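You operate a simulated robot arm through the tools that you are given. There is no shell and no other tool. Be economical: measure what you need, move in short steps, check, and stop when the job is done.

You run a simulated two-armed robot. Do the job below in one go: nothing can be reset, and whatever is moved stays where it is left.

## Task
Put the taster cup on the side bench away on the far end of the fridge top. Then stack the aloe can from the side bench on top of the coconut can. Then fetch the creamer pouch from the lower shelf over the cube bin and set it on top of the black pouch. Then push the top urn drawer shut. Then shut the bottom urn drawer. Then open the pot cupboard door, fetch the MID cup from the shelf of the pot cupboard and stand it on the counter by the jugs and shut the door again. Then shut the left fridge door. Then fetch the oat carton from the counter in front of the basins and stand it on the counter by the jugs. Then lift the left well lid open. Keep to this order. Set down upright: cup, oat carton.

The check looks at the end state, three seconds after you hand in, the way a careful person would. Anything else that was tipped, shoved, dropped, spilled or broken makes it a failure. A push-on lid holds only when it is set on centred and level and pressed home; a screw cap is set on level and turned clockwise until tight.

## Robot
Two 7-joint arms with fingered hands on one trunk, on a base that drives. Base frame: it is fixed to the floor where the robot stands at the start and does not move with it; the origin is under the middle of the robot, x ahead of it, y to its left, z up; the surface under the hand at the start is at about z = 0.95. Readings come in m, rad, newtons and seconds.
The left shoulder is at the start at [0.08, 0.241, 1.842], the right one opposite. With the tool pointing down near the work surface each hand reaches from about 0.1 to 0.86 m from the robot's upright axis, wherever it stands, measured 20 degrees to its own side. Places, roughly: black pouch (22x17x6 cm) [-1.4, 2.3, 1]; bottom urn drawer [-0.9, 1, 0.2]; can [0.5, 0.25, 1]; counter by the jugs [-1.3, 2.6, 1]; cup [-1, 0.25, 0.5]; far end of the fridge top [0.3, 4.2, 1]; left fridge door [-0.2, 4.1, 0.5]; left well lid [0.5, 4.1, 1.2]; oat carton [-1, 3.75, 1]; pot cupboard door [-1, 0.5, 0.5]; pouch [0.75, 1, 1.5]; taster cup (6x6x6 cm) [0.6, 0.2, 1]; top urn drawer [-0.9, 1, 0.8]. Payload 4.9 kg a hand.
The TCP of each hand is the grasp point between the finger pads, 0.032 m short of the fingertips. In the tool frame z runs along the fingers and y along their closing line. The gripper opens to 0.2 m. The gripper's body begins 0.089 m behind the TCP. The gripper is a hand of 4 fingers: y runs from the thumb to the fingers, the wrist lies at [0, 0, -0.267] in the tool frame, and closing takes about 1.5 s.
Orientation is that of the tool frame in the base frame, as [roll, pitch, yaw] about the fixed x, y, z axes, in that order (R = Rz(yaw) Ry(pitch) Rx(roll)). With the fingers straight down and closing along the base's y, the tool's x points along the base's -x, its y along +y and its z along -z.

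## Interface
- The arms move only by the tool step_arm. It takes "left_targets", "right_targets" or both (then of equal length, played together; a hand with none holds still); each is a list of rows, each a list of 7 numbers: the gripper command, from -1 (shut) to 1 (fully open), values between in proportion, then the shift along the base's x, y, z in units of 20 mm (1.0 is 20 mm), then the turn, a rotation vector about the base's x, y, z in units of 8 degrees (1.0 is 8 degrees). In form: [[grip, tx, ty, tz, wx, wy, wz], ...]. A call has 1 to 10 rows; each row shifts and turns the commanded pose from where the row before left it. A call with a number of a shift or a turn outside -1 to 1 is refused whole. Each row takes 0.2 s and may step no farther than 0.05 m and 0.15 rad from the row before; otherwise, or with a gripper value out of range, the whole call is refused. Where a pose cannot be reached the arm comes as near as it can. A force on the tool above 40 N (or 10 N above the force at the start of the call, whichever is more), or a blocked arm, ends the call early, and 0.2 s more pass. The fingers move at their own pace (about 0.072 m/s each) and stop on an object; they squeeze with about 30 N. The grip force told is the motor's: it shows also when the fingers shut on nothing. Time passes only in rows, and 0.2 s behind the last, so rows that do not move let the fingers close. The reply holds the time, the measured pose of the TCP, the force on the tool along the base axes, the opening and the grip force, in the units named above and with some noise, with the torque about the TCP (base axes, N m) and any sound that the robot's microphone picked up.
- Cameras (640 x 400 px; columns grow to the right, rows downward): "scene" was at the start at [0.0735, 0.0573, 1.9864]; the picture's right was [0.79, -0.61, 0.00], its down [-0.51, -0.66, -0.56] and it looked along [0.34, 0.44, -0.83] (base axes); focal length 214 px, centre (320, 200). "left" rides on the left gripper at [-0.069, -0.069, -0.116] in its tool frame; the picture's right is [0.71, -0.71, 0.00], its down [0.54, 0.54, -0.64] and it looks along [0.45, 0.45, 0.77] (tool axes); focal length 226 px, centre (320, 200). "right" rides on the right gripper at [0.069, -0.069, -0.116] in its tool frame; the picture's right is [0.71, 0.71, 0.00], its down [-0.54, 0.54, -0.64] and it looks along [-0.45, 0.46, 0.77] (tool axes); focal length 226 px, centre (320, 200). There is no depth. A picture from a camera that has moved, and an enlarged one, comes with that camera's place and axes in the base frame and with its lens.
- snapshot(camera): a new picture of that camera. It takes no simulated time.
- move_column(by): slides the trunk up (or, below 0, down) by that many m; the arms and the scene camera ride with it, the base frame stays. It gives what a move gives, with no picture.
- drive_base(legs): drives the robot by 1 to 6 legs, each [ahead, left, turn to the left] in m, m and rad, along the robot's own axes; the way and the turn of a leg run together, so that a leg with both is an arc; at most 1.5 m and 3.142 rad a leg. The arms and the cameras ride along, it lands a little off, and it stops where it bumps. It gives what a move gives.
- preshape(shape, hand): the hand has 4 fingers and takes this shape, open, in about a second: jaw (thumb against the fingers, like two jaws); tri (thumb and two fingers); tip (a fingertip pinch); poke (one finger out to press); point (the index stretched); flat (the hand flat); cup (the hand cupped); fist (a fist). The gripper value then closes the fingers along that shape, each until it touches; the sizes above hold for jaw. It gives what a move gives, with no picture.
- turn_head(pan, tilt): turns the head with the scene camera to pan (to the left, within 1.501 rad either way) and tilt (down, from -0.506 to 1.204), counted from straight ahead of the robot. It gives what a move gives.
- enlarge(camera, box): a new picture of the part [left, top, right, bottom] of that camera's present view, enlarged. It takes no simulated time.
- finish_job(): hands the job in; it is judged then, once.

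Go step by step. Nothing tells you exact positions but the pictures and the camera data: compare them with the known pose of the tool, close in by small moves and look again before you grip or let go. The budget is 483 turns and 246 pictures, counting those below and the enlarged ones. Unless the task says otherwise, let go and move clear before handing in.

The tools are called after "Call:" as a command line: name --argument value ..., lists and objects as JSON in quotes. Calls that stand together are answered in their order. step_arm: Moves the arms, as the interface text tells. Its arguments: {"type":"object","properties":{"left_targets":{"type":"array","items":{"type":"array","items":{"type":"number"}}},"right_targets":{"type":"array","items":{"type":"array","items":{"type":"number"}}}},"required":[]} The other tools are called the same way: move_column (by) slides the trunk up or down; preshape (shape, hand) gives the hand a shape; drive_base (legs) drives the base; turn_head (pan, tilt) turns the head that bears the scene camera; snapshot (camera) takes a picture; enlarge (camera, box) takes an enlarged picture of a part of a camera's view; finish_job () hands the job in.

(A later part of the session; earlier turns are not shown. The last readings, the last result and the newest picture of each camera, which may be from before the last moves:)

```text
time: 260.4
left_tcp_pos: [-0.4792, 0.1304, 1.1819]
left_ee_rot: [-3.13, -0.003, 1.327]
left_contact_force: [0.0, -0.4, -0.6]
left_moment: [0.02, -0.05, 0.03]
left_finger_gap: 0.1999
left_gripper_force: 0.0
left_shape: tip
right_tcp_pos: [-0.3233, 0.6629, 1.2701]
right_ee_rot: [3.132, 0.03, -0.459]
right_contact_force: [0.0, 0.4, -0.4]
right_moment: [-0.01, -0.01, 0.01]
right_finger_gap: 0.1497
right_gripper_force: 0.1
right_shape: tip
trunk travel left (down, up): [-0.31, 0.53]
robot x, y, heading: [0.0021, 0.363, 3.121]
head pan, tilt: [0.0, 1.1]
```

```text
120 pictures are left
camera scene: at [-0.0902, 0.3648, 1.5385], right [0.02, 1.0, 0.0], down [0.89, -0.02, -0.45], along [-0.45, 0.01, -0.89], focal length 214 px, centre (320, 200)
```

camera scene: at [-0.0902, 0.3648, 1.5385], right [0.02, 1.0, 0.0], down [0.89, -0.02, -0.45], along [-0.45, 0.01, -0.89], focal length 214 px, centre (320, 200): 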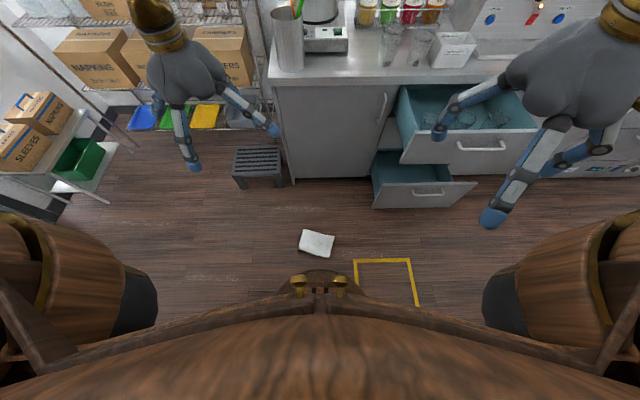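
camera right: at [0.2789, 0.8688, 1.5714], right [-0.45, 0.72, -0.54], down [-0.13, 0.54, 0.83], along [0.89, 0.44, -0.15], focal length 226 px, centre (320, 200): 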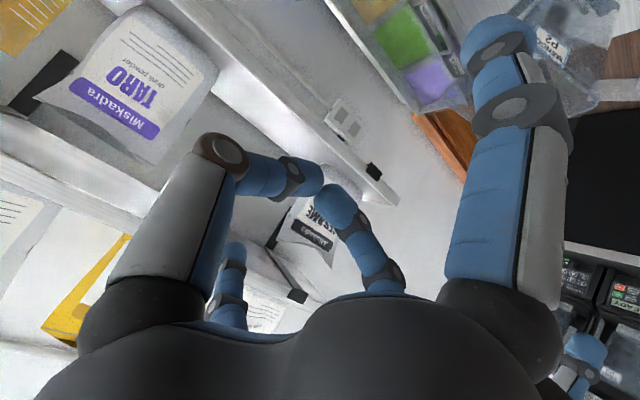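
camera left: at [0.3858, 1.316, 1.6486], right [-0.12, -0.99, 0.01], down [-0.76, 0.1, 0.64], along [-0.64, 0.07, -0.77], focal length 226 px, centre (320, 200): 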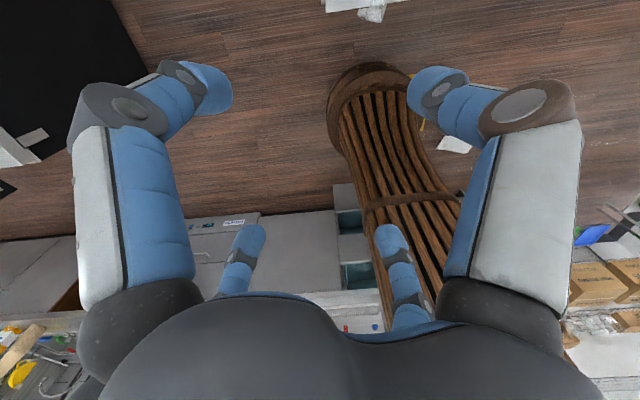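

Call:
move_column --by -0.29

Call:
step_arm --left_targets '[[1, -0.15, 1, -1, 0, 0, 0], [1, -0.15, 1, -1, 0, 0, 0], [1, -0.15, 1, -1, 0, 0, 0], [1, -0.15, 1, -1, 0, 0, 0], [1, -0.15, 1, -1, 0, 0, 0], [1, -0.15, 1, -1, 0, 0, 0], [1, -0.15, 1, -1, 0, 0, 0], [1, -0.15, 1, -1, 0, 0, 0], [1, -0.15, 1, -1, 0, 0, 0], [1, -0.15, 1, -1, 0, 0, 0]]'

Call:
step_arm --left_targets '[[1, 0, 0.8, -1, 0, 0, 0], [1, 0, 0, -1, 0, 0, 0], [1, 0, 0, -1, 0, 0, 0], [1, 0, 0, -1, 0, 0, 0], [1, 0, 0, -1, 0, 0, 0], [1, 0, 0, -1, 0, 0, 0], [1, 0, 0, -1, 0, 0, 0], [1, 0, 0, -1, 0, 0, 0], [1, 0, 0, -1, 0, 0, 0], [1, 0, 0, -1, 0, 0, 0]]'

Call:
snapshot --camera "left"

Call:
snapshot --camera "scene"

```text
time: 263.3
left_tcp_pos: [-0.4783, 0.1306, 0.8911]
left_ee_rot: [-3.129, -0.006, 1.327]
left_contact_force: [-0.3, -0.9, -0.1]
left_moment: [-0.01, 0.01, 0.02]
left_finger_gap: 0.2001
left_gripper_force: 0.0
left_shape: tip
right_tcp_pos: [-0.3235, 0.6611, 0.98]
right_ee_rot: [3.132, 0.03, -0.462]
right_contact_force: [-0.4, 0.3, 0.0]
right_moment: [-0.01, -0.01, -0.04]
right_finger_gap: 0.1496
right_gripper_force: 0.0
right_shape: tip
trunk travel left (down, up): [-0.02, 0.82]
robot x, y, heading: [0.0047, 0.3605, 3.122]
head pan, tilt: [0.0, 1.1]
```

```text
time: 265.5
left_tcp_pos: [-0.5105, 0.3318, 0.6915]
left_ee_rot: [-3.13, -0.004, 1.328]
left_contact_force: [0.0, 1.3, -0.2]
left_moment: [-0.02, -0.02, 0.0]
left_finger_gap: 0.1996
left_gripper_force: 0.1
left_shape: tip
right_tcp_pos: [-0.3254, 0.6629, 0.9781]
right_ee_rot: [3.132, 0.03, -0.459]
right_contact_force: [0.3, -0.5, 0.2]
right_moment: [-0.03, -0.04, 0.0]
right_finger_gap: 0.1498
right_gripper_force: 0.0
right_shape: tip
trunk travel left (down, up): [-0.02, 0.82]
robot x, y, heading: [0.0044, 0.3607, 3.122]
head pan, tilt: [0.0, 1.1]
```

```text
time: 267.7
left_tcp_pos: [-0.508, 0.3454, 0.4898]
left_ee_rot: [-3.128, -0.005, 1.325]
left_contact_force: [0.0, -0.3, -1.0]
left_moment: [0.01, -0.05, 0.02]
left_finger_gap: 0.2003
left_gripper_force: 0.1
left_shape: tip
right_tcp_pos: [-0.3241, 0.6617, 0.9806]
right_ee_rot: [3.132, 0.032, -0.458]
right_contact_force: [0.1, 0.0, -0.7]
right_moment: [0.01, -0.01, 0.0]
right_finger_gap: 0.1496
right_gripper_force: 0.1
right_shape: tip
trunk travel left (down, up): [-0.02, 0.82]
robot x, y, heading: [0.0019, 0.3627, 3.119]
head pan, tilt: [0.0, 1.1]
```

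```text
119 pictures are left
camera left: at [-0.5904, 0.2945, 0.6063], right [-0.51, 0.86, 0.01], down [0.66, 0.39, 0.64], along [0.54, 0.34, -0.77], focal length 226 px, centre (320, 200)
```

left: 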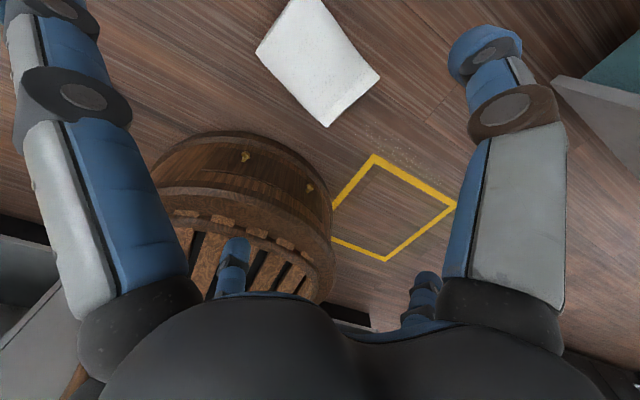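

```text
118 pictures are left
camera scene: at [-0.0907, 0.3647, 1.2485], right [0.02, 1.0, 0.0], down [0.89, -0.02, -0.45], along [-0.45, 0.01, -0.89], focal length 214 px, centre (320, 200)
```

scene: 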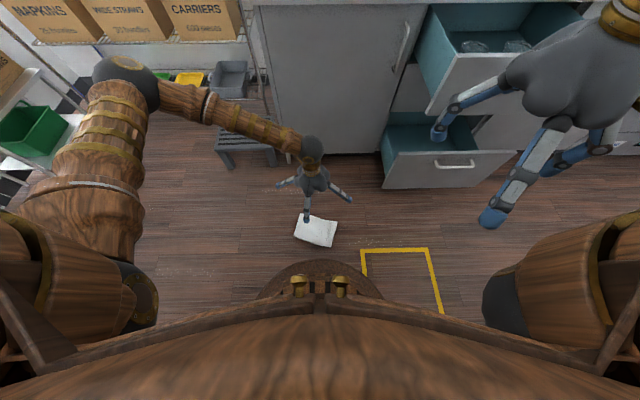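

The hand is centred and aligned with the pouch. I descend to just above the floor.

Call:
step_arm --left_targets '[[1, 0, 0, -1, 0, 0, 0], [1, 0, 0, -1, 0, 0, 0], [1, 0, 0, -1, 0, 0, 0], [1, 0, 0, -1, 0, 0, 0], [1, 0, 0, -1, 0, 0, 0], [1, 0, 0, -1, 0, 0, 0], [1, 0, 0, -1, 0, 0, 0], [1, 0, 0, -1, 0, 0, 0], [1, 0, 0, -1, 0, 0, 0], [1, 0, 0, -1, 0, 0, 0]]'

Call:
step_arm --left_targets '[[1, 0, 0, -1, 0, 0, 0], [1, 0, 0, -1, 0, 0, 0], [1, 0, 0, -1, 0, 0, 0], [1, 0, 0, -1, 0, 0, 0], [1, 0, 0, -1, 0, 0, 0], [1, 0, 0, -1, 0, 0, 0], [1, 0, 0, -1, 0, 0, 0], [1, 0, 0, -1, 0, 0, 0]]'

Call:
snapshot --camera "left"

```text
time: 269.9
left_tcp_pos: [-0.5092, 0.3459, 0.2911]
left_ee_rot: [-3.129, -0.004, 1.325]
left_contact_force: [0.3, 0.4, 0.1]
left_moment: [0.0, 0.01, 0.01]
left_finger_gap: 0.2
left_gripper_force: 0.0
left_shape: tip
right_tcp_pos: [-0.3232, 0.6609, 0.9806]
right_ee_rot: [3.134, 0.029, -0.459]
right_contact_force: [0.0, 0.0, 1.0]
right_moment: [0.0, -0.04, 0.01]
right_finger_gap: 0.1495
right_gripper_force: 0.0
right_shape: tip
trunk travel left (down, up): [-0.02, 0.82]
robot x, y, heading: [-0.0005, 0.3623, 3.125]
head pan, tilt: [0.0, 1.1]
```

```text
time: 271.7
left_tcp_pos: [-0.5079, 0.3446, 0.1309]
left_ee_rot: [-3.13, -0.003, 1.326]
left_contact_force: [0.2, -0.3, 1.0]
left_moment: [-0.01, 0.02, 0.0]
left_finger_gap: 0.2
left_gripper_force: 0.0
left_shape: tip
right_tcp_pos: [-0.3231, 0.6623, 0.9799]
right_ee_rot: [3.133, 0.03, -0.46]
right_contact_force: [0.6, 0.2, 0.9]
right_moment: [0.04, -0.01, 0.01]
right_finger_gap: 0.1497
right_gripper_force: 0.1
right_shape: tip
trunk travel left (down, up): [-0.02, 0.82]
robot x, y, heading: [0.004, 0.3622, 3.118]
head pan, tilt: [0.0, 1.1]
```

```text
117 pictures are left
camera left: at [-0.5897, 0.2935, 0.2468], right [-0.51, 0.86, 0.01], down [0.66, 0.39, 0.64], along [0.54, 0.34, -0.77], focal length 226 px, centre (320, 200)
```

left: 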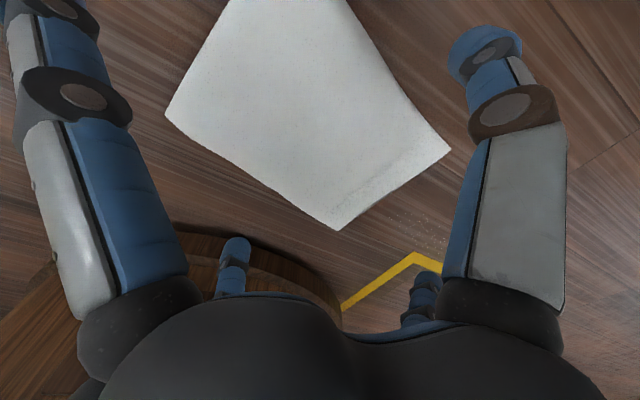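

Call:
step_arm --left_targets '[[1, 0, 0, -1, 0, 0, 0], [1, 0, 0, -1, 0, 0, 0], [1, 0, 0, -1, 0, 0, 0], [1, 0, 0, -0.7, 0, 0, 0]]'

Call:
snapshot --camera "left"

```text
time: 272.7
left_tcp_pos: [-0.5089, 0.3466, 0.0578]
left_ee_rot: [-3.131, -0.004, 1.327]
left_contact_force: [0.5, 0.4, -0.1]
left_moment: [-0.01, -0.02, 0.0]
left_finger_gap: 0.2001
left_gripper_force: 0.0
left_shape: tip
right_tcp_pos: [-0.3229, 0.6613, 0.9796]
right_ee_rot: [3.132, 0.029, -0.461]
right_contact_force: [0.0, -0.6, 0.0]
right_moment: [0.0, -0.01, 0.01]
right_finger_gap: 0.1496
right_gripper_force: 0.0
right_shape: tip
trunk travel left (down, up): [-0.02, 0.82]
robot x, y, heading: [0.005, 0.3602, 3.12]
head pan, tilt: [0.0, 1.1]
```

```text
116 pictures are left
camera left: at [-0.5907, 0.2947, 0.1733], right [-0.51, 0.86, 0.01], down [0.66, 0.39, 0.64], along [0.54, 0.34, -0.77], focal length 226 px, centre (320, 200)
```

left: 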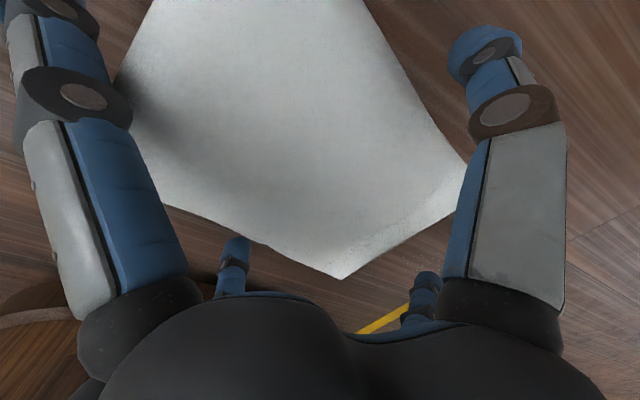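

Call:
step_arm --left_targets '[[1, 0, 0, -0.5, 0, 0, 0], [1, 0, 0, -0.4, 0, 0, 0]]'

Call:
step_arm --left_targets '[[0.8, 0, 0, 0, 0, 0, 0], [0.6, 0, 0, 0, 0, 0, 0], [0.4, 0, 0, 0, 0, 0, 0], [0.2, 0, 0, 0, 0, 0, 0], [0, 0, 0, 0, 0, 0, 0], [-0.5, 0, 0, 0, 0, 0, 0], [-1, 0, 0, 0, 0, 0, 0]]'

Call:
snapshot --camera "left"

```text
time: 273.3
left_tcp_pos: [-0.5102, 0.3444, 0.0411]
left_ee_rot: [-3.128, -0.001, 1.33]
left_contact_force: [-1.8, -7.1, 15.5]
left_moment: [-1.25, 0.29, -0.02]
left_finger_gap: 0.2
left_gripper_force: 0.0
left_shape: tip
right_tcp_pos: [-0.3233, 0.6619, 0.9804]
right_ee_rot: [3.133, 0.031, -0.46]
right_contact_force: [0.1, -1.1, 0.9]
right_moment: [-0.01, 0.0, 0.0]
right_finger_gap: 0.1497
right_gripper_force: 0.1
right_shape: tip
trunk travel left (down, up): [-0.02, 0.82]
robot x, y, heading: [0.0009, 0.3596, 3.119]
head pan, tilt: [0.0, 1.1]
```

```text
time: 274.9
left_tcp_pos: [-0.5083, 0.3463, 0.04]
left_ee_rot: [-3.128, -0.003, 1.327]
left_contact_force: [-9.9, -6.5, 17.1]
left_moment: [-1.34, 0.62, -0.41]
left_finger_gap: 0.1427
left_gripper_force: 30.4
left_shape: tip
right_tcp_pos: [-0.3228, 0.6625, 0.9802]
right_ee_rot: [3.132, 0.033, -0.458]
right_contact_force: [0.1, 0.2, -0.8]
right_moment: [0.04, -0.02, 0.01]
right_finger_gap: 0.1496
right_gripper_force: 0.0
right_shape: tip
trunk travel left (down, up): [-0.02, 0.82]
robot x, y, heading: [0.0043, 0.3608, 3.116]
head pan, tilt: [0.0, 1.1]
```

```text
115 pictures are left
camera left: at [-0.5907, 0.2943, 0.1565], right [-0.51, 0.86, 0.01], down [0.66, 0.39, 0.64], along [0.54, 0.34, -0.77], focal length 226 px, centre (320, 200)
```

left: 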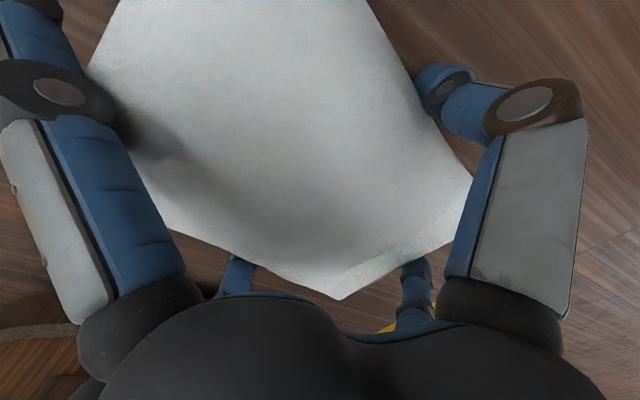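

Gripped across the width (14 cm). Lift gently.

Call:
step_arm --left_targets '[[-1, 0, 0, 0.3, 0, 0, 0], [-1, 0, 0, 0.5, 0, 0, 0], [-1, 0, 0, 0.5, 0, 0, 0], [-1, 0, 0, 0.7, 0, 0, 0], [-1, 0, 0, 1, 0, 0, 0]]'

Call:
snapshot --camera "left"

Call:
enlarge --camera "scene" --box '[240, 120, 400, 280]'

```text
time: 276.1
left_tcp_pos: [-0.5088, 0.3457, 0.0998]
left_ee_rot: [-3.13, -0.005, 1.327]
left_contact_force: [0.1, 0.2, -7.7]
left_moment: [0.09, -0.02, -0.02]
left_finger_gap: 0.1429
left_gripper_force: 29.5
left_shape: tip
right_tcp_pos: [-0.3239, 0.6625, 0.9792]
right_ee_rot: [3.134, 0.031, -0.46]
right_contact_force: [0.1, 0.1, 0.3]
right_moment: [-0.01, -0.01, 0.0]
right_finger_gap: 0.1495
right_gripper_force: 0.1
right_shape: tip
trunk travel left (down, up): [-0.02, 0.82]
robot x, y, heading: [0.0038, 0.3623, 3.119]
head pan, tilt: [0.0, 1.1]
```

```text
114 pictures are left
camera left: at [-0.5905, 0.2946, 0.2148], right [-0.52, 0.86, 0.01], down [0.66, 0.39, 0.64], along [0.54, 0.34, -0.77], focal length 226 px, centre (320, 200)
```

left: 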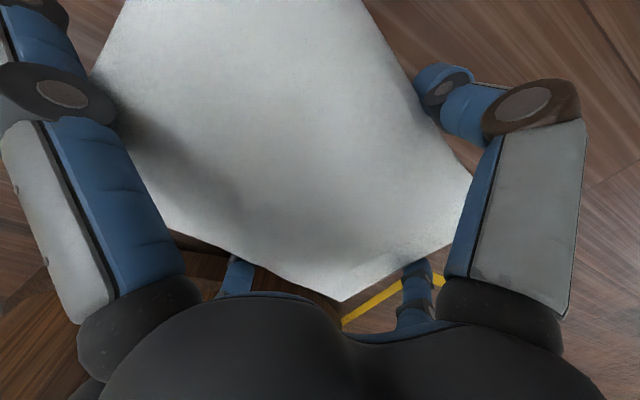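

```text
2.50 times, centred on (320, 200) of scene
camera zoom: at [-0.0907, 0.3647, 1.2484], right [0.02, 1.0, 0.0], down [0.89, -0.02, -0.45], along [-0.45, 0.01, -0.89], focal length 536 px, centre (320, 200)
```

zoom: 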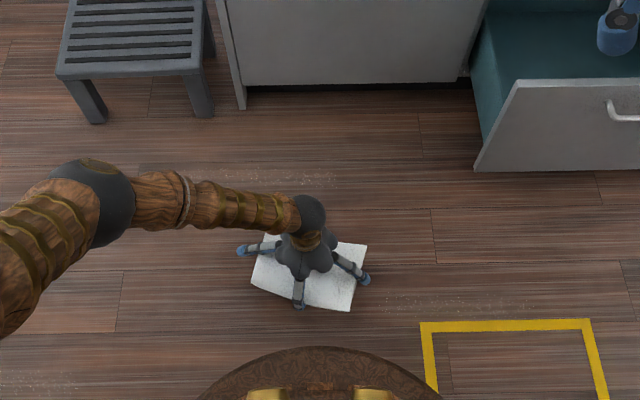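

The pouch is up and level. I raise it gently and then the trunk.

Call:
step_arm --left_targets '[[-1, 0, 0, 1, 0, 0, 0], [-1, 0, 0, 1, 0, 0, 0], [-1, 0, 0, 1, 0, 0, 0], [-1, 0, 0, 1, 0, 0, 0], [-1, 0, 0, 1, 0, 0, 0], [-1, 0, 0, 1, 0, 0, 0], [-1, 0, 0, 1, 0, 0, 0], [-1, 0, 0, 1, 0, 0, 0], [-1, 0, 0, 1, 0, 0, 0], [-1, 0, 0, 1, 0, 0, 0]]'

Call:
step_arm --left_targets '[[-1, 0.5, 0, 1, 0, 0, 0], [-1, 0.5, 0, 1, 0, 0, 0], [-1, 0.5, 0, 1, 0, 0, 0], [-1, 0.5, 0, 1, 0, 0, 0], [-1, 0.5, 0, 1, 0, 0, 0], [-1, 0.5, 0, 1, 0, 0, 0], [-1, 0.5, 0, 1, 0, 0, 0], [-1, 0.5, 0, 1, 0, 0, 0], [-1, 0.5, 0, 1, 0, 0, 0], [-1, 0.5, 0, 1, 0, 0, 0]]'

Call:
move_column --by 0.4

Call:
move_column --by 0.35

Call:
turn_head --pan -0.6 --tilt 0.5

Call:
snapshot --camera "scene"

```text
time: 278.3
left_tcp_pos: [-0.5096, 0.3445, 0.2985]
left_ee_rot: [-3.129, -0.004, 1.327]
left_contact_force: [0.3, 0.2, -7.7]
left_moment: [0.08, -0.08, -0.01]
left_finger_gap: 0.1428
left_gripper_force: 30.2
left_shape: tip
right_tcp_pos: [-0.3246, 0.6622, 0.9792]
right_ee_rot: [3.132, 0.03, -0.456]
right_contact_force: [0.7, 0.1, -0.1]
right_moment: [0.0, 0.01, -0.03]
right_finger_gap: 0.1496
right_gripper_force: 0.1
right_shape: tip
trunk travel left (down, up): [-0.02, 0.82]
robot x, y, heading: [0.0011, 0.3644, 3.121]
head pan, tilt: [0.0, 1.1]
```

```text
time: 280.5
left_tcp_pos: [-0.4078, 0.3453, 0.5007]
left_ee_rot: [-3.128, -0.003, 1.326]
left_contact_force: [0.4, -0.3, -8.0]
left_moment: [0.1, -0.02, -0.03]
left_finger_gap: 0.1426
left_gripper_force: 30.0
left_shape: tip
right_tcp_pos: [-0.3237, 0.6618, 0.9789]
right_ee_rot: [3.133, 0.03, -0.458]
right_contact_force: [-0.3, 0.3, -0.1]
right_moment: [-0.01, 0.0, 0.02]
right_finger_gap: 0.1498
right_gripper_force: 0.1
right_shape: tip
trunk travel left (down, up): [-0.02, 0.82]
robot x, y, heading: [0.0006, 0.3604, 3.118]
head pan, tilt: [0.0, 1.1]
```

```text
time: 284.3
left_tcp_pos: [-0.4091, 0.3461, 0.8996]
left_ee_rot: [-3.128, -0.005, 1.326]
left_contact_force: [-0.4, 0.4, -7.2]
left_moment: [0.12, -0.02, 0.01]
left_finger_gap: 0.1429
left_gripper_force: 30.2
left_shape: tip
right_tcp_pos: [-0.3248, 0.6618, 1.3789]
right_ee_rot: [3.131, 0.03, -0.461]
right_contact_force: [1.0, -0.5, -0.4]
right_moment: [0.0, 0.03, -0.01]
right_finger_gap: 0.15
right_gripper_force: 0.1
right_shape: tip
trunk travel left (down, up): [-0.42, 0.42]
robot x, y, heading: [0.0055, 0.3615, 3.117]
head pan, tilt: [0.0, 1.1]
```

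```text
time: 287.7
left_tcp_pos: [-0.4081, 0.3467, 1.2503]
left_ee_rot: [-3.13, -0.006, 1.326]
left_contact_force: [0.3, -0.8, -8.1]
left_moment: [0.11, -0.05, -0.02]
left_finger_gap: 0.1426
left_gripper_force: 29.9
left_shape: tip
right_tcp_pos: [-0.3243, 0.6608, 1.7284]
right_ee_rot: [3.133, 0.03, -0.459]
right_contact_force: [0.5, 0.7, 0.5]
right_moment: [-0.02, 0.02, -0.03]
right_finger_gap: 0.1498
right_gripper_force: 0.1
right_shape: tip
trunk travel left (down, up): [-0.77, 0.07]
robot x, y, heading: [0.0071, 0.3585, 3.12]
head pan, tilt: [0.0, 1.1]
```

```text
time: 288.7
left_tcp_pos: [-0.4091, 0.3461, 1.2511]
left_ee_rot: [-3.13, -0.005, 1.328]
left_contact_force: [-0.7, 0.1, -8.2]
left_moment: [0.09, -0.02, 0.01]
left_finger_gap: 0.143
left_gripper_force: 30.1
left_shape: tip
right_tcp_pos: [-0.3251, 0.6608, 1.73]
right_ee_rot: [3.133, 0.029, -0.458]
right_contact_force: [-0.6, -0.1, 0.2]
right_moment: [-0.02, 0.0, 0.0]
right_finger_gap: 0.1496
right_gripper_force: 0.0
right_shape: tip
trunk travel left (down, up): [-0.77, 0.07]
robot x, y, heading: [0.002, 0.3617, 3.121]
head pan, tilt: [-0.6, 0.499]
```

```text
112 pictures are left
camera scene: at [-0.102, 0.4164, 2.046], right [0.58, 0.81, 0.0], down [0.39, -0.28, -0.88], along [-0.71, 0.51, -0.48], focal length 214 px, centre (320, 200)
```

scene: 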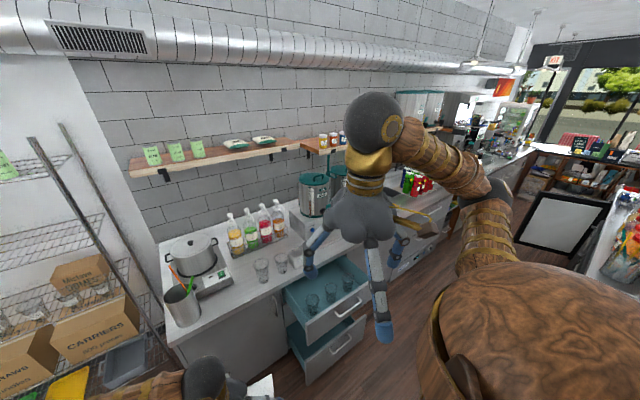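

Call:
drive_base --legs '[[0.1, 0, 0.02], [0, -1.0, 0], [0, -0.3, 0]]'

Call:
turn_head --pan -0.5 --tilt 0.6

Call:
snapshot --camera "scene"

```text
time: 296.3
left_tcp_pos: [-0.5041, 1.6347, 1.2493]
left_ee_rot: [-3.129, -0.008, 1.345]
left_contact_force: [0.1, -1.1, -8.0]
left_moment: [0.18, -0.05, -0.05]
left_finger_gap: 0.1429
left_gripper_force: 30.0
left_shape: tip
right_tcp_pos: [-0.4267, 1.9499, 1.7303]
right_ee_rot: [3.137, 0.033, -0.442]
right_contact_force: [0.1, -0.9, 1.3]
right_moment: [0.08, -0.03, 0.02]
right_finger_gap: 0.1496
right_gripper_force: 0.0
right_shape: tip
trunk travel left (down, up): [-0.77, 0.07]
robot x, y, heading: [-0.0939, 1.6628, 3.138]
head pan, tilt: [-0.6, 0.499]
```

```text
time: 297.0
left_tcp_pos: [-0.5054, 1.6336, 1.2504]
left_ee_rot: [-3.128, -0.007, 1.345]
left_contact_force: [-0.1, 0.2, -8.7]
left_moment: [0.17, -0.03, -0.02]
left_finger_gap: 0.1427
left_gripper_force: 29.1
left_shape: tip
right_tcp_pos: [-0.4273, 1.9511, 1.7294]
right_ee_rot: [3.135, 0.031, -0.441]
right_contact_force: [1.3, 0.1, -0.3]
right_moment: [0.05, 0.0, 0.02]
right_finger_gap: 0.1497
right_gripper_force: 0.0
right_shape: tip
trunk travel left (down, up): [-0.77, 0.07]
robot x, y, heading: [-0.0928, 1.6596, 3.137]
head pan, tilt: [-0.499, 0.6]
```

```text
111 pictures are left
camera scene: at [-0.2019, 1.7016, 2.0372], right [0.48, 0.88, 0.0], down [0.5, -0.27, -0.83], along [-0.72, 0.4, -0.56], focal length 214 px, centre (320, 200)
```

scene: 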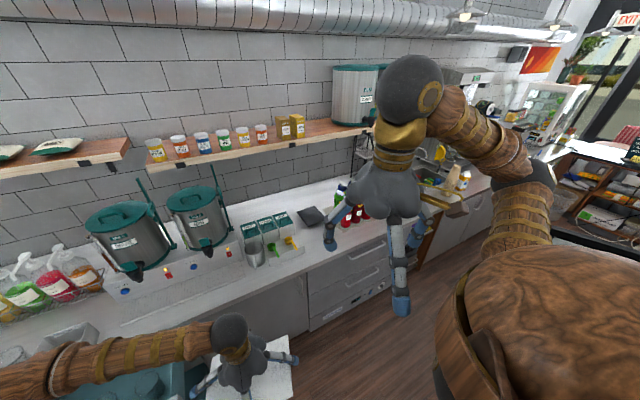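

The black pouch is visible on the counter near (−1.39, 2.27). I drive to face it at y≈2.46.

Call:
drive_base --legs '[[0.28, 0, 0], [0, -0.8, 0]]'

Call:
turn_head --pan 0.2 --tilt 0.7

Call:
snapshot --camera "scene"

```text
time: 302.9
left_tcp_pos: [-0.7807, 2.4545, 1.2505]
left_ee_rot: [-3.128, -0.005, 1.336]
left_contact_force: [-0.1, -0.4, -6.5]
left_moment: [0.17, 0.0, 0.0]
left_finger_gap: 0.1429
left_gripper_force: 30.1
left_shape: tip
right_tcp_pos: [-0.6991, 2.7709, 1.7297]
right_ee_rot: [3.136, 0.031, -0.452]
right_contact_force: [-0.4, -0.3, -0.8]
right_moment: [0.04, 0.0, 0.01]
right_finger_gap: 0.1497
right_gripper_force: 0.1
right_shape: tip
trunk travel left (down, up): [-0.77, 0.07]
robot x, y, heading: [-0.3651, 2.4789, 3.13]
head pan, tilt: [-0.499, 0.6]
```

```text
time: 304.0
left_tcp_pos: [-0.7804, 2.4582, 1.2511]
left_ee_rot: [-3.131, -0.004, 1.336]
left_contact_force: [0.6, 0.0, -8.1]
left_moment: [0.14, -0.02, -0.03]
left_finger_gap: 0.1428
left_gripper_force: 29.6
left_shape: tip
right_tcp_pos: [-0.6976, 2.7745, 1.7289]
right_ee_rot: [3.133, 0.03, -0.45]
right_contact_force: [-0.1, 0.4, -0.6]
right_moment: [-0.02, -0.01, 0.02]
right_finger_gap: 0.1495
right_gripper_force: 0.1
right_shape: tip
trunk travel left (down, up): [-0.77, 0.07]
robot x, y, heading: [-0.3698, 2.4769, 3.124]
head pan, tilt: [0.201, 0.7]
```

```text
110 pictures are left
camera scene: at [-0.4826, 2.4635, 2.0284], right [-0.19, 0.98, 0.0], down [0.63, 0.12, -0.76], along [-0.75, -0.14, -0.64], focal length 214 px, centre (320, 200)
```

scene: 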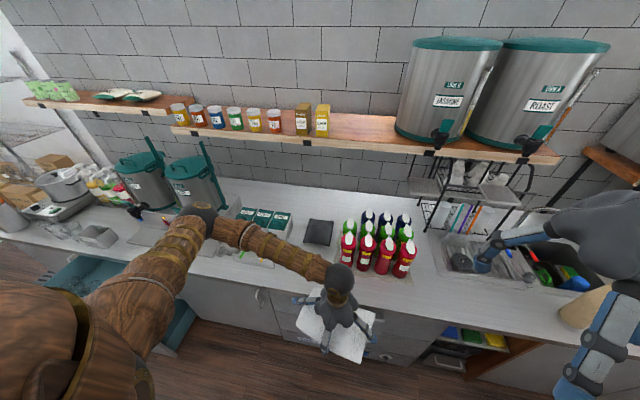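

Call:
enlarge --camera "scene" --box '[220, 130, 460, 290]'

```text
2.50 times, centred on (340, 210) of scene
camera zoom: at [-0.4826, 2.4635, 2.0284], right [-0.19, 0.98, 0.0], down [0.63, 0.12, -0.76], along [-0.75, -0.14, -0.64], focal length 536 px, centre (270, 175)
```

zoom: 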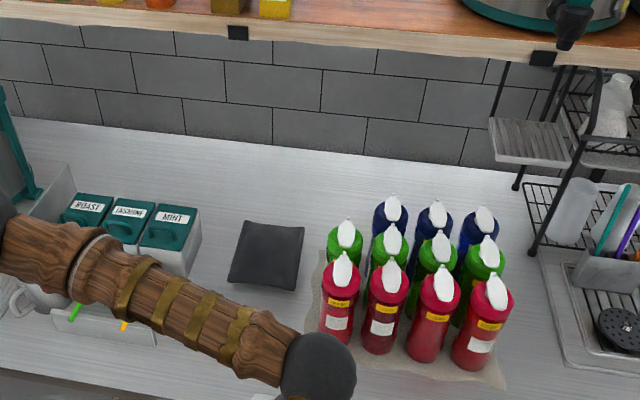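

The black pouch lies at about (−1.40, 2.29), between the dispensers and the jugs. I turn the creamer lengthwise, move it to y≈2.29, then drive closer.

Call:
step_arm --left_targets '[[-1, 0, -0.8, 0.2, 0, 0, -0.95], [-1, 0, -0.8, 0.2, 0, 0, -0.95], [-1, 0, -0.8, 0.2, 0, 0, -0.95], [-1, 0, -0.8, 0.2, 0, 0, -0.95], [-1, 0, -0.8, 0.2, 0, 0, -0.95], [-1, 0, -0.8, 0.2, 0, 0, -0.95], [-1, 0, -0.8, 0.2, 0, 0, -0.95], [-1, 0, -0.8, 0.2, 0, 0, -0.95], [-1, 0, -0.8, 0.2, 0, 0, -0.95], [-1, 0, -0.8, 0.2, 0, 0, -0.95]]'

Call:
drive_base --legs '[[0.21, 0, 0.01]]'

Call:
snapshot --camera "scene"

```text
time: 306.2
left_tcp_pos: [-0.7792, 2.2948, 1.2893]
left_ee_rot: [-3.13, -0.005, 0.008]
left_contact_force: [0.8, 1.1, -8.3]
left_moment: [0.0, -0.14, 0.04]
left_finger_gap: 0.1428
left_gripper_force: 29.9
left_shape: tip
right_tcp_pos: [-0.6977, 2.7727, 1.7306]
right_ee_rot: [3.134, 0.032, -0.449]
right_contact_force: [1.1, 0.0, -0.9]
right_moment: [0.02, -0.01, 0.01]
right_finger_gap: 0.1498
right_gripper_force: 0.1
right_shape: tip
trunk travel left (down, up): [-0.77, 0.07]
robot x, y, heading: [-0.3697, 2.4765, 3.125]
head pan, tilt: [0.201, 0.7]
```

```text
time: 307.8
left_tcp_pos: [-0.9851, 2.2922, 1.292]
left_ee_rot: [-3.128, -0.001, 0.022]
left_contact_force: [0.7, 0.2, -7.2]
left_moment: [0.0, -0.03, 0.0]
left_finger_gap: 0.1428
left_gripper_force: 29.8
left_shape: tip
right_tcp_pos: [-0.9071, 2.7711, 1.7301]
right_ee_rot: [3.132, 0.033, -0.437]
right_contact_force: [1.2, 0.3, 0.3]
right_moment: [0.01, 0.05, 0.04]
right_finger_gap: 0.1496
right_gripper_force: 0.1
right_shape: tip
trunk travel left (down, up): [-0.77, 0.07]
robot x, y, heading: [-0.5795, 2.477, 3.139]
head pan, tilt: [0.201, 0.7]
```

```text
108 pictures are left
camera scene: at [-0.6873, 2.4621, 2.0289], right [-0.2, 0.98, 0.0], down [0.63, 0.13, -0.77], along [-0.75, -0.15, -0.64], focal length 214 px, centre (320, 200)
```

scene: 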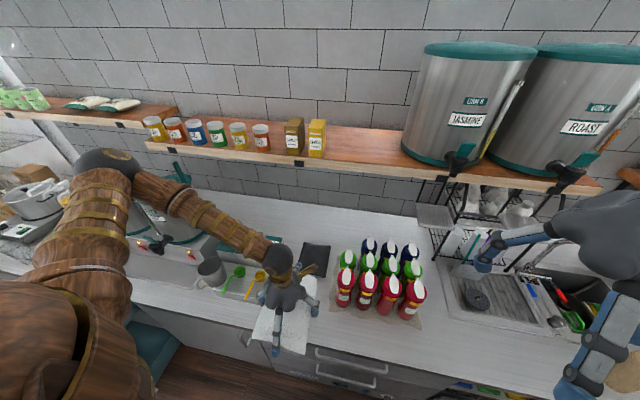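

Call:
step_arm --left_targets '[[-1, -1, 0, 0, 0, 0, 0], [-1, -1, 0, 0, 0, 0, 0], [-1, -1, 0, 0, 0, 0, 0], [-1, -1, 0, 0, 0, 0, 0], [-1, -1, 0, 0, 0, 0, 0], [-1, -1, 0, 0, 0, 0, 0], [-1, -1, 0, 0, 0, 0, 0], [-1, -1, 0, 0, 0, 0, 0], [-1, -1, 0, 0, 0, 0, 0], [-1, -1, 0, 0, 0, 0, 0]]'

Call:
step_arm --left_targets '[[-1, -1, 0, 0, 0, 0, 0], [-1, -1, 0, 0, 0, 0, 0], [-1, -1, 0, 0, 0, 0, 0], [-1, -1, 0, 0, 0, 0, 0], [-1, -1, 0, 0, 0, 0, 0], [-1, -1, 0, 0, 0, 0, 0], [-1, -1, 0, 0, 0, 0, 0], [-1, -1, 0, 0, 0, 0, 0], [-1, -1, 0, 0, 0, 0, 0], [-1, -1, 0, 0, 0, 0, 0]]'

Call:
snapshot --camera "left"

Call:
snapshot --camera "scene"

```text
time: 310.0
left_tcp_pos: [-1.1891, 2.2933, 1.2906]
left_ee_rot: [-3.129, -0.003, 0.022]
left_contact_force: [0.1, -0.2, -7.5]
left_moment: [0.0, -0.12, 0.0]
left_finger_gap: 0.1428
left_gripper_force: 29.8
left_shape: tip
right_tcp_pos: [-0.9152, 2.7708, 1.7294]
right_ee_rot: [3.132, 0.028, -0.437]
right_contact_force: [0.9, -0.5, 0.5]
right_moment: [0.02, 0.02, 0.01]
right_finger_gap: 0.1496
right_gripper_force: 0.2
right_shape: tip
trunk travel left (down, up): [-0.77, 0.07]
robot x, y, heading: [-0.5788, 2.4784, 3.142]
head pan, tilt: [0.201, 0.7]
```

```text
time: 312.2
left_tcp_pos: [-1.3924, 2.2931, 1.2883]
left_ee_rot: [-3.13, -0.007, 0.021]
left_contact_force: [-1.0, 0.4, -8.3]
left_moment: [-0.02, -0.14, -0.03]
left_finger_gap: 0.1427
left_gripper_force: 30.1
left_shape: tip
right_tcp_pos: [-0.915, 2.7708, 1.7287]
right_ee_rot: [3.13, 0.03, -0.438]
right_contact_force: [-0.6, 0.7, 0.5]
right_moment: [-0.01, -0.02, 0.01]
right_finger_gap: 0.1497
right_gripper_force: 0.0
right_shape: tip
trunk travel left (down, up): [-0.77, 0.07]
robot x, y, heading: [-0.5815, 2.4799, 3.136]
head pan, tilt: [0.201, 0.7]
```

```text
107 pictures are left
camera left: at [-1.4633, 2.3599, 1.4041], right [0.69, 0.72, 0.01], down [0.55, -0.54, 0.64], along [0.47, -0.44, -0.77], focal length 226 px, centre (320, 200)
```

left: 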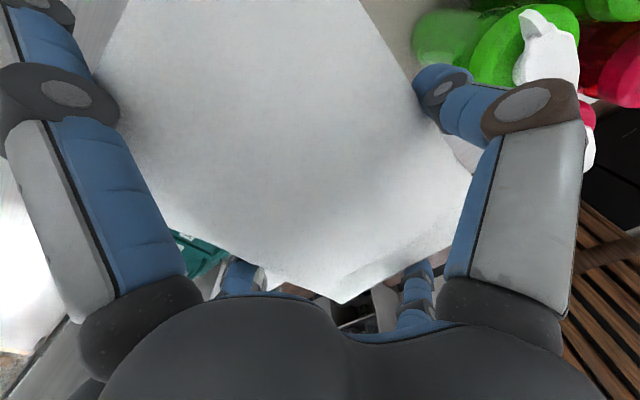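

```text
106 pictures are left
camera scene: at [-0.6968, 2.4629, 2.0283], right [-0.2, 0.98, 0.0], down [0.63, 0.13, -0.76], along [-0.75, -0.15, -0.65], focal length 214 px, centre (320, 200)
```

scene: 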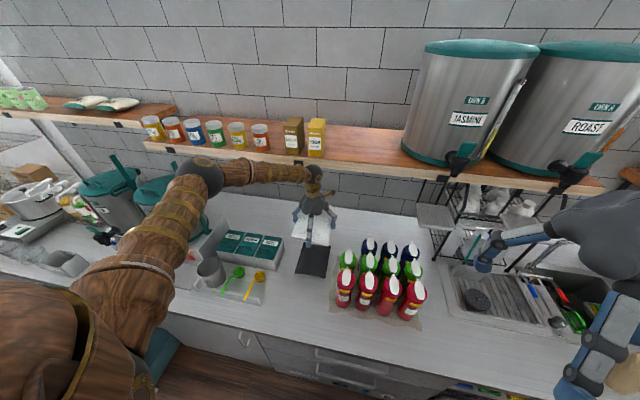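

Call:
step_arm --left_targets '[[-1, 0.3, -0.2, -1, 0, 0, 0], [-1, 0.2, 0, -1, 0, 0, 0], [-1, 0, 0, -1, 0, 0, 0], [-1, 0, 0, -1, 0, 0, 0], [-1, 0, 0, -1, 0, 0, 0], [-1, 0, 0, -1, 0, 0, 0], [-1, 0, 0, -1, 0, 0, 0], [-1, 0, 0, -1, 0, 0, 0]]'

Call:
snapshot --camera "left"

Call:
enlarge --camera "scene" --box '[220, 180, 420, 310]'

```text
time: 314.0
left_tcp_pos: [-1.3805, 2.2909, 1.1296]
left_ee_rot: [-3.128, -0.007, 0.021]
left_contact_force: [-0.8, -0.4, -7.6]
left_moment: [0.02, -0.14, 0.0]
left_finger_gap: 0.1428
left_gripper_force: 29.6
left_shape: tip
right_tcp_pos: [-0.9145, 2.7701, 1.7298]
right_ee_rot: [3.133, 0.028, -0.438]
right_contact_force: [-0.7, -0.1, 0.0]
right_moment: [-0.01, 0.0, 0.02]
right_finger_gap: 0.1497
right_gripper_force: 0.1
right_shape: tip
trunk travel left (down, up): [-0.77, 0.07]
robot x, y, heading: [-0.5784, 2.4778, 3.143]
head pan, tilt: [0.201, 0.7]
```

```text
105 pictures are left
camera left: at [-1.4504, 2.3558, 1.2456], right [0.69, 0.72, 0.01], down [0.55, -0.54, 0.64], along [0.47, -0.44, -0.77], focal length 226 px, centre (320, 200)
```

left: 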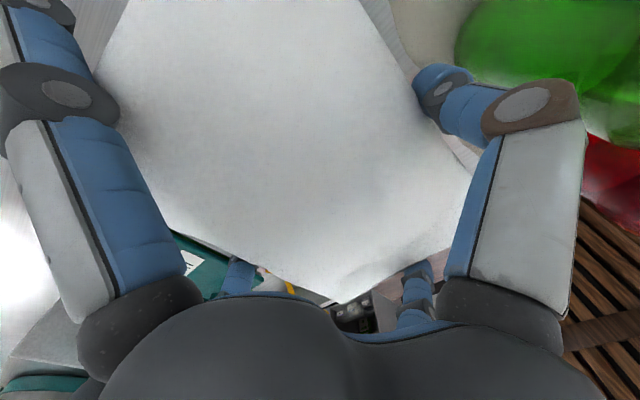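

```text
3.08 times, centred on (320, 245) of scene
camera zoom: at [-0.6958, 2.4624, 2.0284], right [-0.2, 0.98, 0.0], down [0.63, 0.13, -0.76], along [-0.75, -0.15, -0.65], focal length 660 px, centre (320, 62)
```

zoom: 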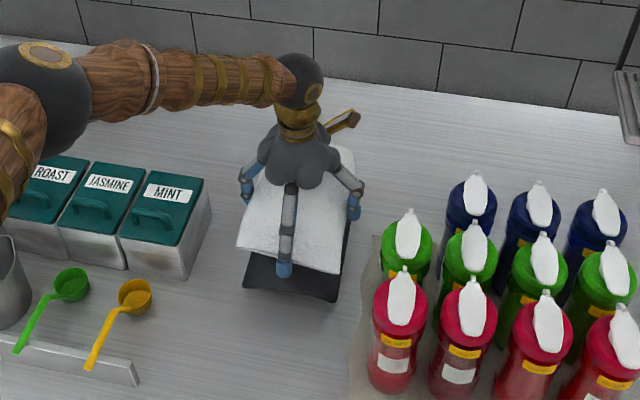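

Call:
step_arm --left_targets '[[-1, 0.2, 0, -0.8, 0, 0, 0], [-1, 0.2, 0, -0.8, 0, 0, 0], [-1, 0, 0, -0.4, 0, 0, 0]]'

Call:
step_arm --left_targets '[[-1, 0, 0, -0.3, 0, 0, 0], [-1, 0, 0, -0.3, 0, 0, 0]]'

```text
time: 314.8
left_tcp_pos: [-1.3717, 2.2886, 1.0901]
left_ee_rot: [-3.13, -0.005, 0.02]
left_contact_force: [-1.1, -1.2, -7.8]
left_moment: [0.0, -0.14, -0.01]
left_finger_gap: 0.1427
left_gripper_force: 30.4
left_shape: tip
right_tcp_pos: [-0.9152, 2.771, 1.7279]
right_ee_rot: [3.132, 0.029, -0.438]
right_contact_force: [0.7, -0.4, -0.3]
right_moment: [0.0, 0.0, -0.01]
right_finger_gap: 0.1499
right_gripper_force: 0.1
right_shape: tip
trunk travel left (down, up): [-0.77, 0.07]
robot x, y, heading: [-0.5807, 2.4776, 3.141]
head pan, tilt: [0.201, 0.7]
```

```text
time: 315.4
left_tcp_pos: [-1.3715, 2.2897, 1.0776]
left_ee_rot: [-3.129, -0.005, 0.02]
left_contact_force: [0.6, 0.2, -7.9]
left_moment: [0.01, -0.16, 0.06]
left_finger_gap: 0.1427
left_gripper_force: 29.4
left_shape: tip
right_tcp_pos: [-0.9148, 2.7708, 1.7296]
right_ee_rot: [3.134, 0.031, -0.439]
right_contact_force: [0.5, 0.5, 0.8]
right_moment: [0.03, 0.03, -0.04]
right_finger_gap: 0.1497
right_gripper_force: 0.0
right_shape: tip
trunk travel left (down, up): [-0.77, 0.07]
robot x, y, heading: [-0.582, 2.4766, 3.139]
head pan, tilt: [0.201, 0.7]
```

Call:
step_arm --left_targets '[[-1, 0, 0, -0.3, 0, 0, 0], [-1, 0, 0, -0.2, 0, 0, 0]]'

Call:
step_arm --left_targets '[[-1, 0, 0, -0.25, 0, 0, 0], [-1, 0, 0, -0.15, 0, 0, 0]]'

Call:
enlarge --camera "scene" --box '[260, 200, 380, 290]'

```text
time: 316.0
left_tcp_pos: [-1.3712, 2.2891, 1.0662]
left_ee_rot: [-3.13, -0.007, 0.022]
left_contact_force: [-0.5, 0.0, -8.7]
left_moment: [-0.01, -0.12, 0.0]
left_finger_gap: 0.1427
left_gripper_force: 29.9
left_shape: tip
right_tcp_pos: [-0.9146, 2.7719, 1.7295]
right_ee_rot: [3.134, 0.031, -0.439]
right_contact_force: [-0.5, 1.0, -0.3]
right_moment: [0.0, 0.01, 0.01]
right_finger_gap: 0.1498
right_gripper_force: 0.1
right_shape: tip
trunk travel left (down, up): [-0.77, 0.07]
robot x, y, heading: [-0.5807, 2.4805, 3.145]
head pan, tilt: [0.201, 0.7]
```

```text
time: 316.6
left_tcp_pos: [-1.3715, 2.2896, 1.0599]
left_ee_rot: [-3.129, -0.005, 0.019]
left_contact_force: [0.0, 0.8, -7.6]
left_moment: [-0.02, -0.13, -0.01]
left_finger_gap: 0.1429
left_gripper_force: 30.0
left_shape: tip
right_tcp_pos: [-0.9144, 2.7716, 1.729]
right_ee_rot: [3.135, 0.028, -0.439]
right_contact_force: [0.8, -1.1, 0.6]
right_moment: [-0.02, -0.01, -0.02]
right_finger_gap: 0.1496
right_gripper_force: 0.0
right_shape: tip
trunk travel left (down, up): [-0.77, 0.07]
robot x, y, heading: [-0.5783, 2.4774, 3.143]
head pan, tilt: [0.201, 0.7]
```

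```text
4.44 times, centred on (320, 245) of scene
camera zoom: at [-0.6956, 2.4624, 2.0283], right [-0.2, 0.98, 0.0], down [0.63, 0.13, -0.76], along [-0.75, -0.15, -0.64], focal length 953 px, centre (320, 0)
```

zoom: 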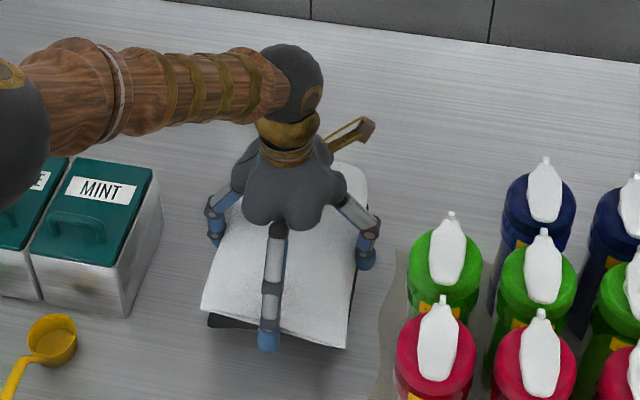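

Call:
step_arm --left_targets '[[-1, 0, 0, -0.2, 0, 0, 0], [-1, 0, 0, -0.2, 0, 0, 0]]'

Call:
step_arm --left_targets '[[-1, 0, 0, -0.2, 0, 0, 0], [-1, 0, 0, -0.2, 0, 0, 0]]'

Call:
enlarge --camera "scene" --box '[280, 230, 360, 290]'

```text
time: 317.2
left_tcp_pos: [-1.3721, 2.2889, 1.0517]
left_ee_rot: [-3.129, -0.004, 0.021]
left_contact_force: [-2.2, -1.0, -3.8]
left_moment: [-0.03, 0.16, -0.01]
left_finger_gap: 0.1428
left_gripper_force: 29.7
left_shape: tip
right_tcp_pos: [-0.9123, 2.7726, 1.73]
right_ee_rot: [3.133, 0.03, -0.438]
right_contact_force: [0.9, 0.7, -0.4]
right_moment: [0.0, 0.01, -0.04]
right_finger_gap: 0.1497
right_gripper_force: 0.0
right_shape: tip
trunk travel left (down, up): [-0.77, 0.07]
robot x, y, heading: [-0.5805, 2.4791, 3.133]
head pan, tilt: [0.201, 0.7]
```

```text
time: 317.8
left_tcp_pos: [-1.372, 2.2926, 1.0477]
left_ee_rot: [-3.128, 0.0, 0.018]
left_contact_force: [-4.1, 3.2, 16.1]
left_moment: [0.02, 1.23, -0.12]
left_finger_gap: 0.1355
left_gripper_force: 30.0
left_shape: tip
right_tcp_pos: [-0.9097, 2.7731, 1.7303]
right_ee_rot: [3.129, 0.033, -0.44]
right_contact_force: [0.3, -0.4, -0.1]
right_moment: [-0.01, 0.01, -0.02]
right_finger_gap: 0.1496
right_gripper_force: 0.1
right_shape: tip
trunk travel left (down, up): [-0.77, 0.07]
robot x, y, heading: [-0.582, 2.4778, 3.135]
head pan, tilt: [0.201, 0.7]
```

```text
6.67 times, centred on (320, 260) of scene
camera zoom: at [-0.6898, 2.464, 2.0289], right [-0.2, 0.98, 0.0], down [0.63, 0.13, -0.77], along [-0.75, -0.15, -0.64], focal length 1430 px, centre (320, -200)
```

zoom: 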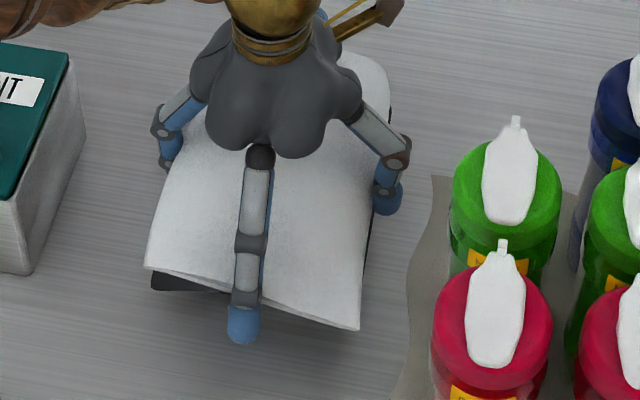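

Contact made. Release a bit and rise.

Call:
step_arm --left_targets '[[-1, 0, 0, 0.1, 0, 0, 0], [0.5, 0, 0, 0, 0, 0, 0], [0.6, 0, 0, 0, 0, 0, 0], [0.6, 0, 0, 0, 0, 0, 0], [0.6, 0, 0, 0, 0, 0, 0], [0.6, 0, 0, 0.4, 0, 0, 0], [0.6, 0, 0, 0.6, 0, 0, 0], [0.6, 0, 0, 1, 0, 0, 0], [0.6, 0, 0, 1, 0, 0, 0]]'

Call:
enlarge --camera "scene" --box '[260, 200, 380, 290]'

```text
time: 319.8
left_tcp_pos: [-1.3699, 2.2894, 1.1071]
left_ee_rot: [-3.129, -0.003, 0.02]
left_contact_force: [0.7, 0.0, 0.3]
left_moment: [-0.01, 0.04, -0.01]
left_finger_gap: 0.1601
left_gripper_force: 0.1
left_shape: tip
right_tcp_pos: [-0.912, 2.7715, 1.7306]
right_ee_rot: [3.133, 0.031, -0.439]
right_contact_force: [1.0, 0.7, -0.7]
right_moment: [-0.01, 0.02, 0.04]
right_finger_gap: 0.1497
right_gripper_force: 0.1
right_shape: tip
trunk travel left (down, up): [-0.77, 0.07]
robot x, y, heading: [-0.5816, 2.4785, 3.141]
head pan, tilt: [0.201, 0.7]
```

```text
4.44 times, centred on (320, 245) of scene
camera zoom: at [-0.6928, 2.4627, 2.0285], right [-0.2, 0.98, 0.0], down [0.63, 0.13, -0.77], along [-0.75, -0.15, -0.64], focal length 953 px, centre (320, 0)
```

zoom: 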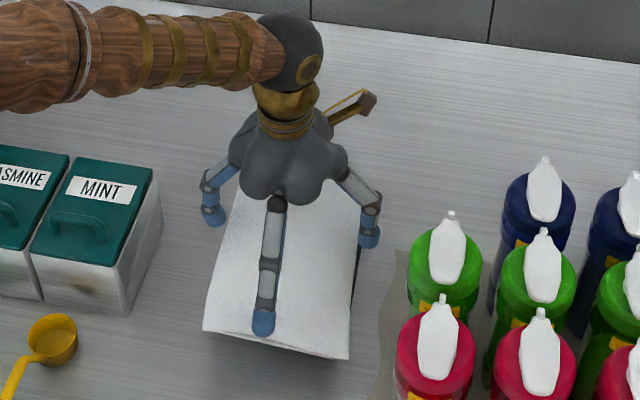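

The creamer lies on the black pouch. I lift the hand clear and retract.

Call:
step_arm --left_targets '[[0.6, 0, 0, 1, 0, 0, 0], [0.6, 0, 0, 1, 0, 0, 0], [0.6, 0, 0, 1, 0, 0, 0], [0.6, 0, 0, 1, 0, 0, 0], [0.6, 0, 0, 1, 0, 0, 0], [0.6, 0, 0, 1, 0, 0, 0], [0.6, 0, 0, 1, 0, 0, 0], [0.6, 0, 0, 1, 0, 0, 0], [0.6, 1, 0, 1, 0, 0, 0], [0.6, 1, 0, 0, 0, 0, 0]]'

Call:
step_arm --left_targets '[[0.6, 1, 0, 0, 0, 0, 0], [0.6, 1, 0, 0, 0, 0, 0], [0.6, 1, 0, 0, 0, 0, 0], [0.6, 1, 0, 0, 0, 0, 0], [0.6, 1, 0, 0, 0, 0, 0], [0.6, 1, 0, 0, 0, 0, 0], [0.6, 1, 0, 0, 0, 0, 0], [0.6, 1, 0, 0, 0, 0, 0], [0.6, 1, 0, 0, 0, 0, 0], [0.6, 1, 0, 0, 0, 0, 0]]'

Call:
step_arm --left_targets '[[0.6, 1, 0, 0, 0, 0, 0], [0.6, 1, 0, 0, 0, 0, 0], [0.6, 1, 0, 0, 0, 0, 0], [0.6, 1, 0, 0, 0, 0, 0], [0.6, 1, 0, 0, 0, 0, 0], [0.6, 1, 0, 0, 0, 0, 0], [0.6, 1, 0, 0, 0, 0, 0], [0.6, 1, 0, 0, 0, 0, 0]]'

Call:
snapshot --camera "scene"

```text
time: 322.0
left_tcp_pos: [-1.3295, 2.2884, 1.287]
left_ee_rot: [-3.129, -0.004, 0.021]
left_contact_force: [-0.1, -0.2, -1.1]
left_moment: [0.01, 0.05, -0.02]
left_finger_gap: 0.1605
left_gripper_force: 0.0
left_shape: tip
right_tcp_pos: [-0.9124, 2.771, 1.731]
right_ee_rot: [3.134, 0.031, -0.439]
right_contact_force: [0.2, -0.6, -0.7]
right_moment: [0.04, 0.02, 0.0]
right_finger_gap: 0.1496
right_gripper_force: 0.0
right_shape: tip
trunk travel left (down, up): [-0.77, 0.07]
robot x, y, heading: [-0.5775, 2.4785, 3.14]
head pan, tilt: [0.201, 0.7]
```

```text
time: 324.2
left_tcp_pos: [-1.1298, 2.289, 1.2855]
left_ee_rot: [-3.13, -0.003, 0.02]
left_contact_force: [0.6, 0.3, -1.5]
left_moment: [-0.01, 0.0, 0.02]
left_finger_gap: 0.1603
left_gripper_force: 0.1
left_shape: tip
right_tcp_pos: [-0.912, 2.7701, 1.7299]
right_ee_rot: [3.134, 0.031, -0.44]
right_contact_force: [0.5, 0.0, 0.1]
right_moment: [0.01, 0.03, 0.0]
right_finger_gap: 0.1498
right_gripper_force: 0.1
right_shape: tip
trunk travel left (down, up): [-0.77, 0.07]
robot x, y, heading: [-0.5832, 2.4752, 3.141]
head pan, tilt: [0.201, 0.7]
```

```text
time: 326.0
left_tcp_pos: [-0.97, 2.2879, 1.2852]
left_ee_rot: [-3.13, -0.006, 0.021]
left_contact_force: [-0.3, 0.1, -0.2]
left_moment: [-0.01, 0.01, 0.02]
left_finger_gap: 0.1603
left_gripper_force: 0.0
left_shape: tip
right_tcp_pos: [-0.913, 2.7708, 1.7291]
right_ee_rot: [3.133, 0.032, -0.438]
right_contact_force: [0.3, 0.1, -1.6]
right_moment: [0.01, 0.01, 0.03]
right_finger_gap: 0.1496
right_gripper_force: 0.1
right_shape: tip
trunk travel left (down, up): [-0.77, 0.07]
robot x, y, heading: [-0.5813, 2.4748, 3.134]
head pan, tilt: [0.201, 0.7]
```

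```text
100 pictures are left
camera scene: at [-0.6936, 2.4622, 2.0285], right [-0.2, 0.98, 0.0], down [0.63, 0.13, -0.76], along [-0.75, -0.15, -0.64], focal length 214 px, centre (320, 200)
```

scene: 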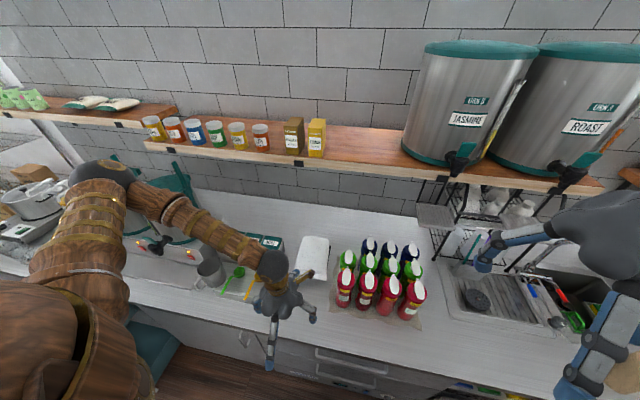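

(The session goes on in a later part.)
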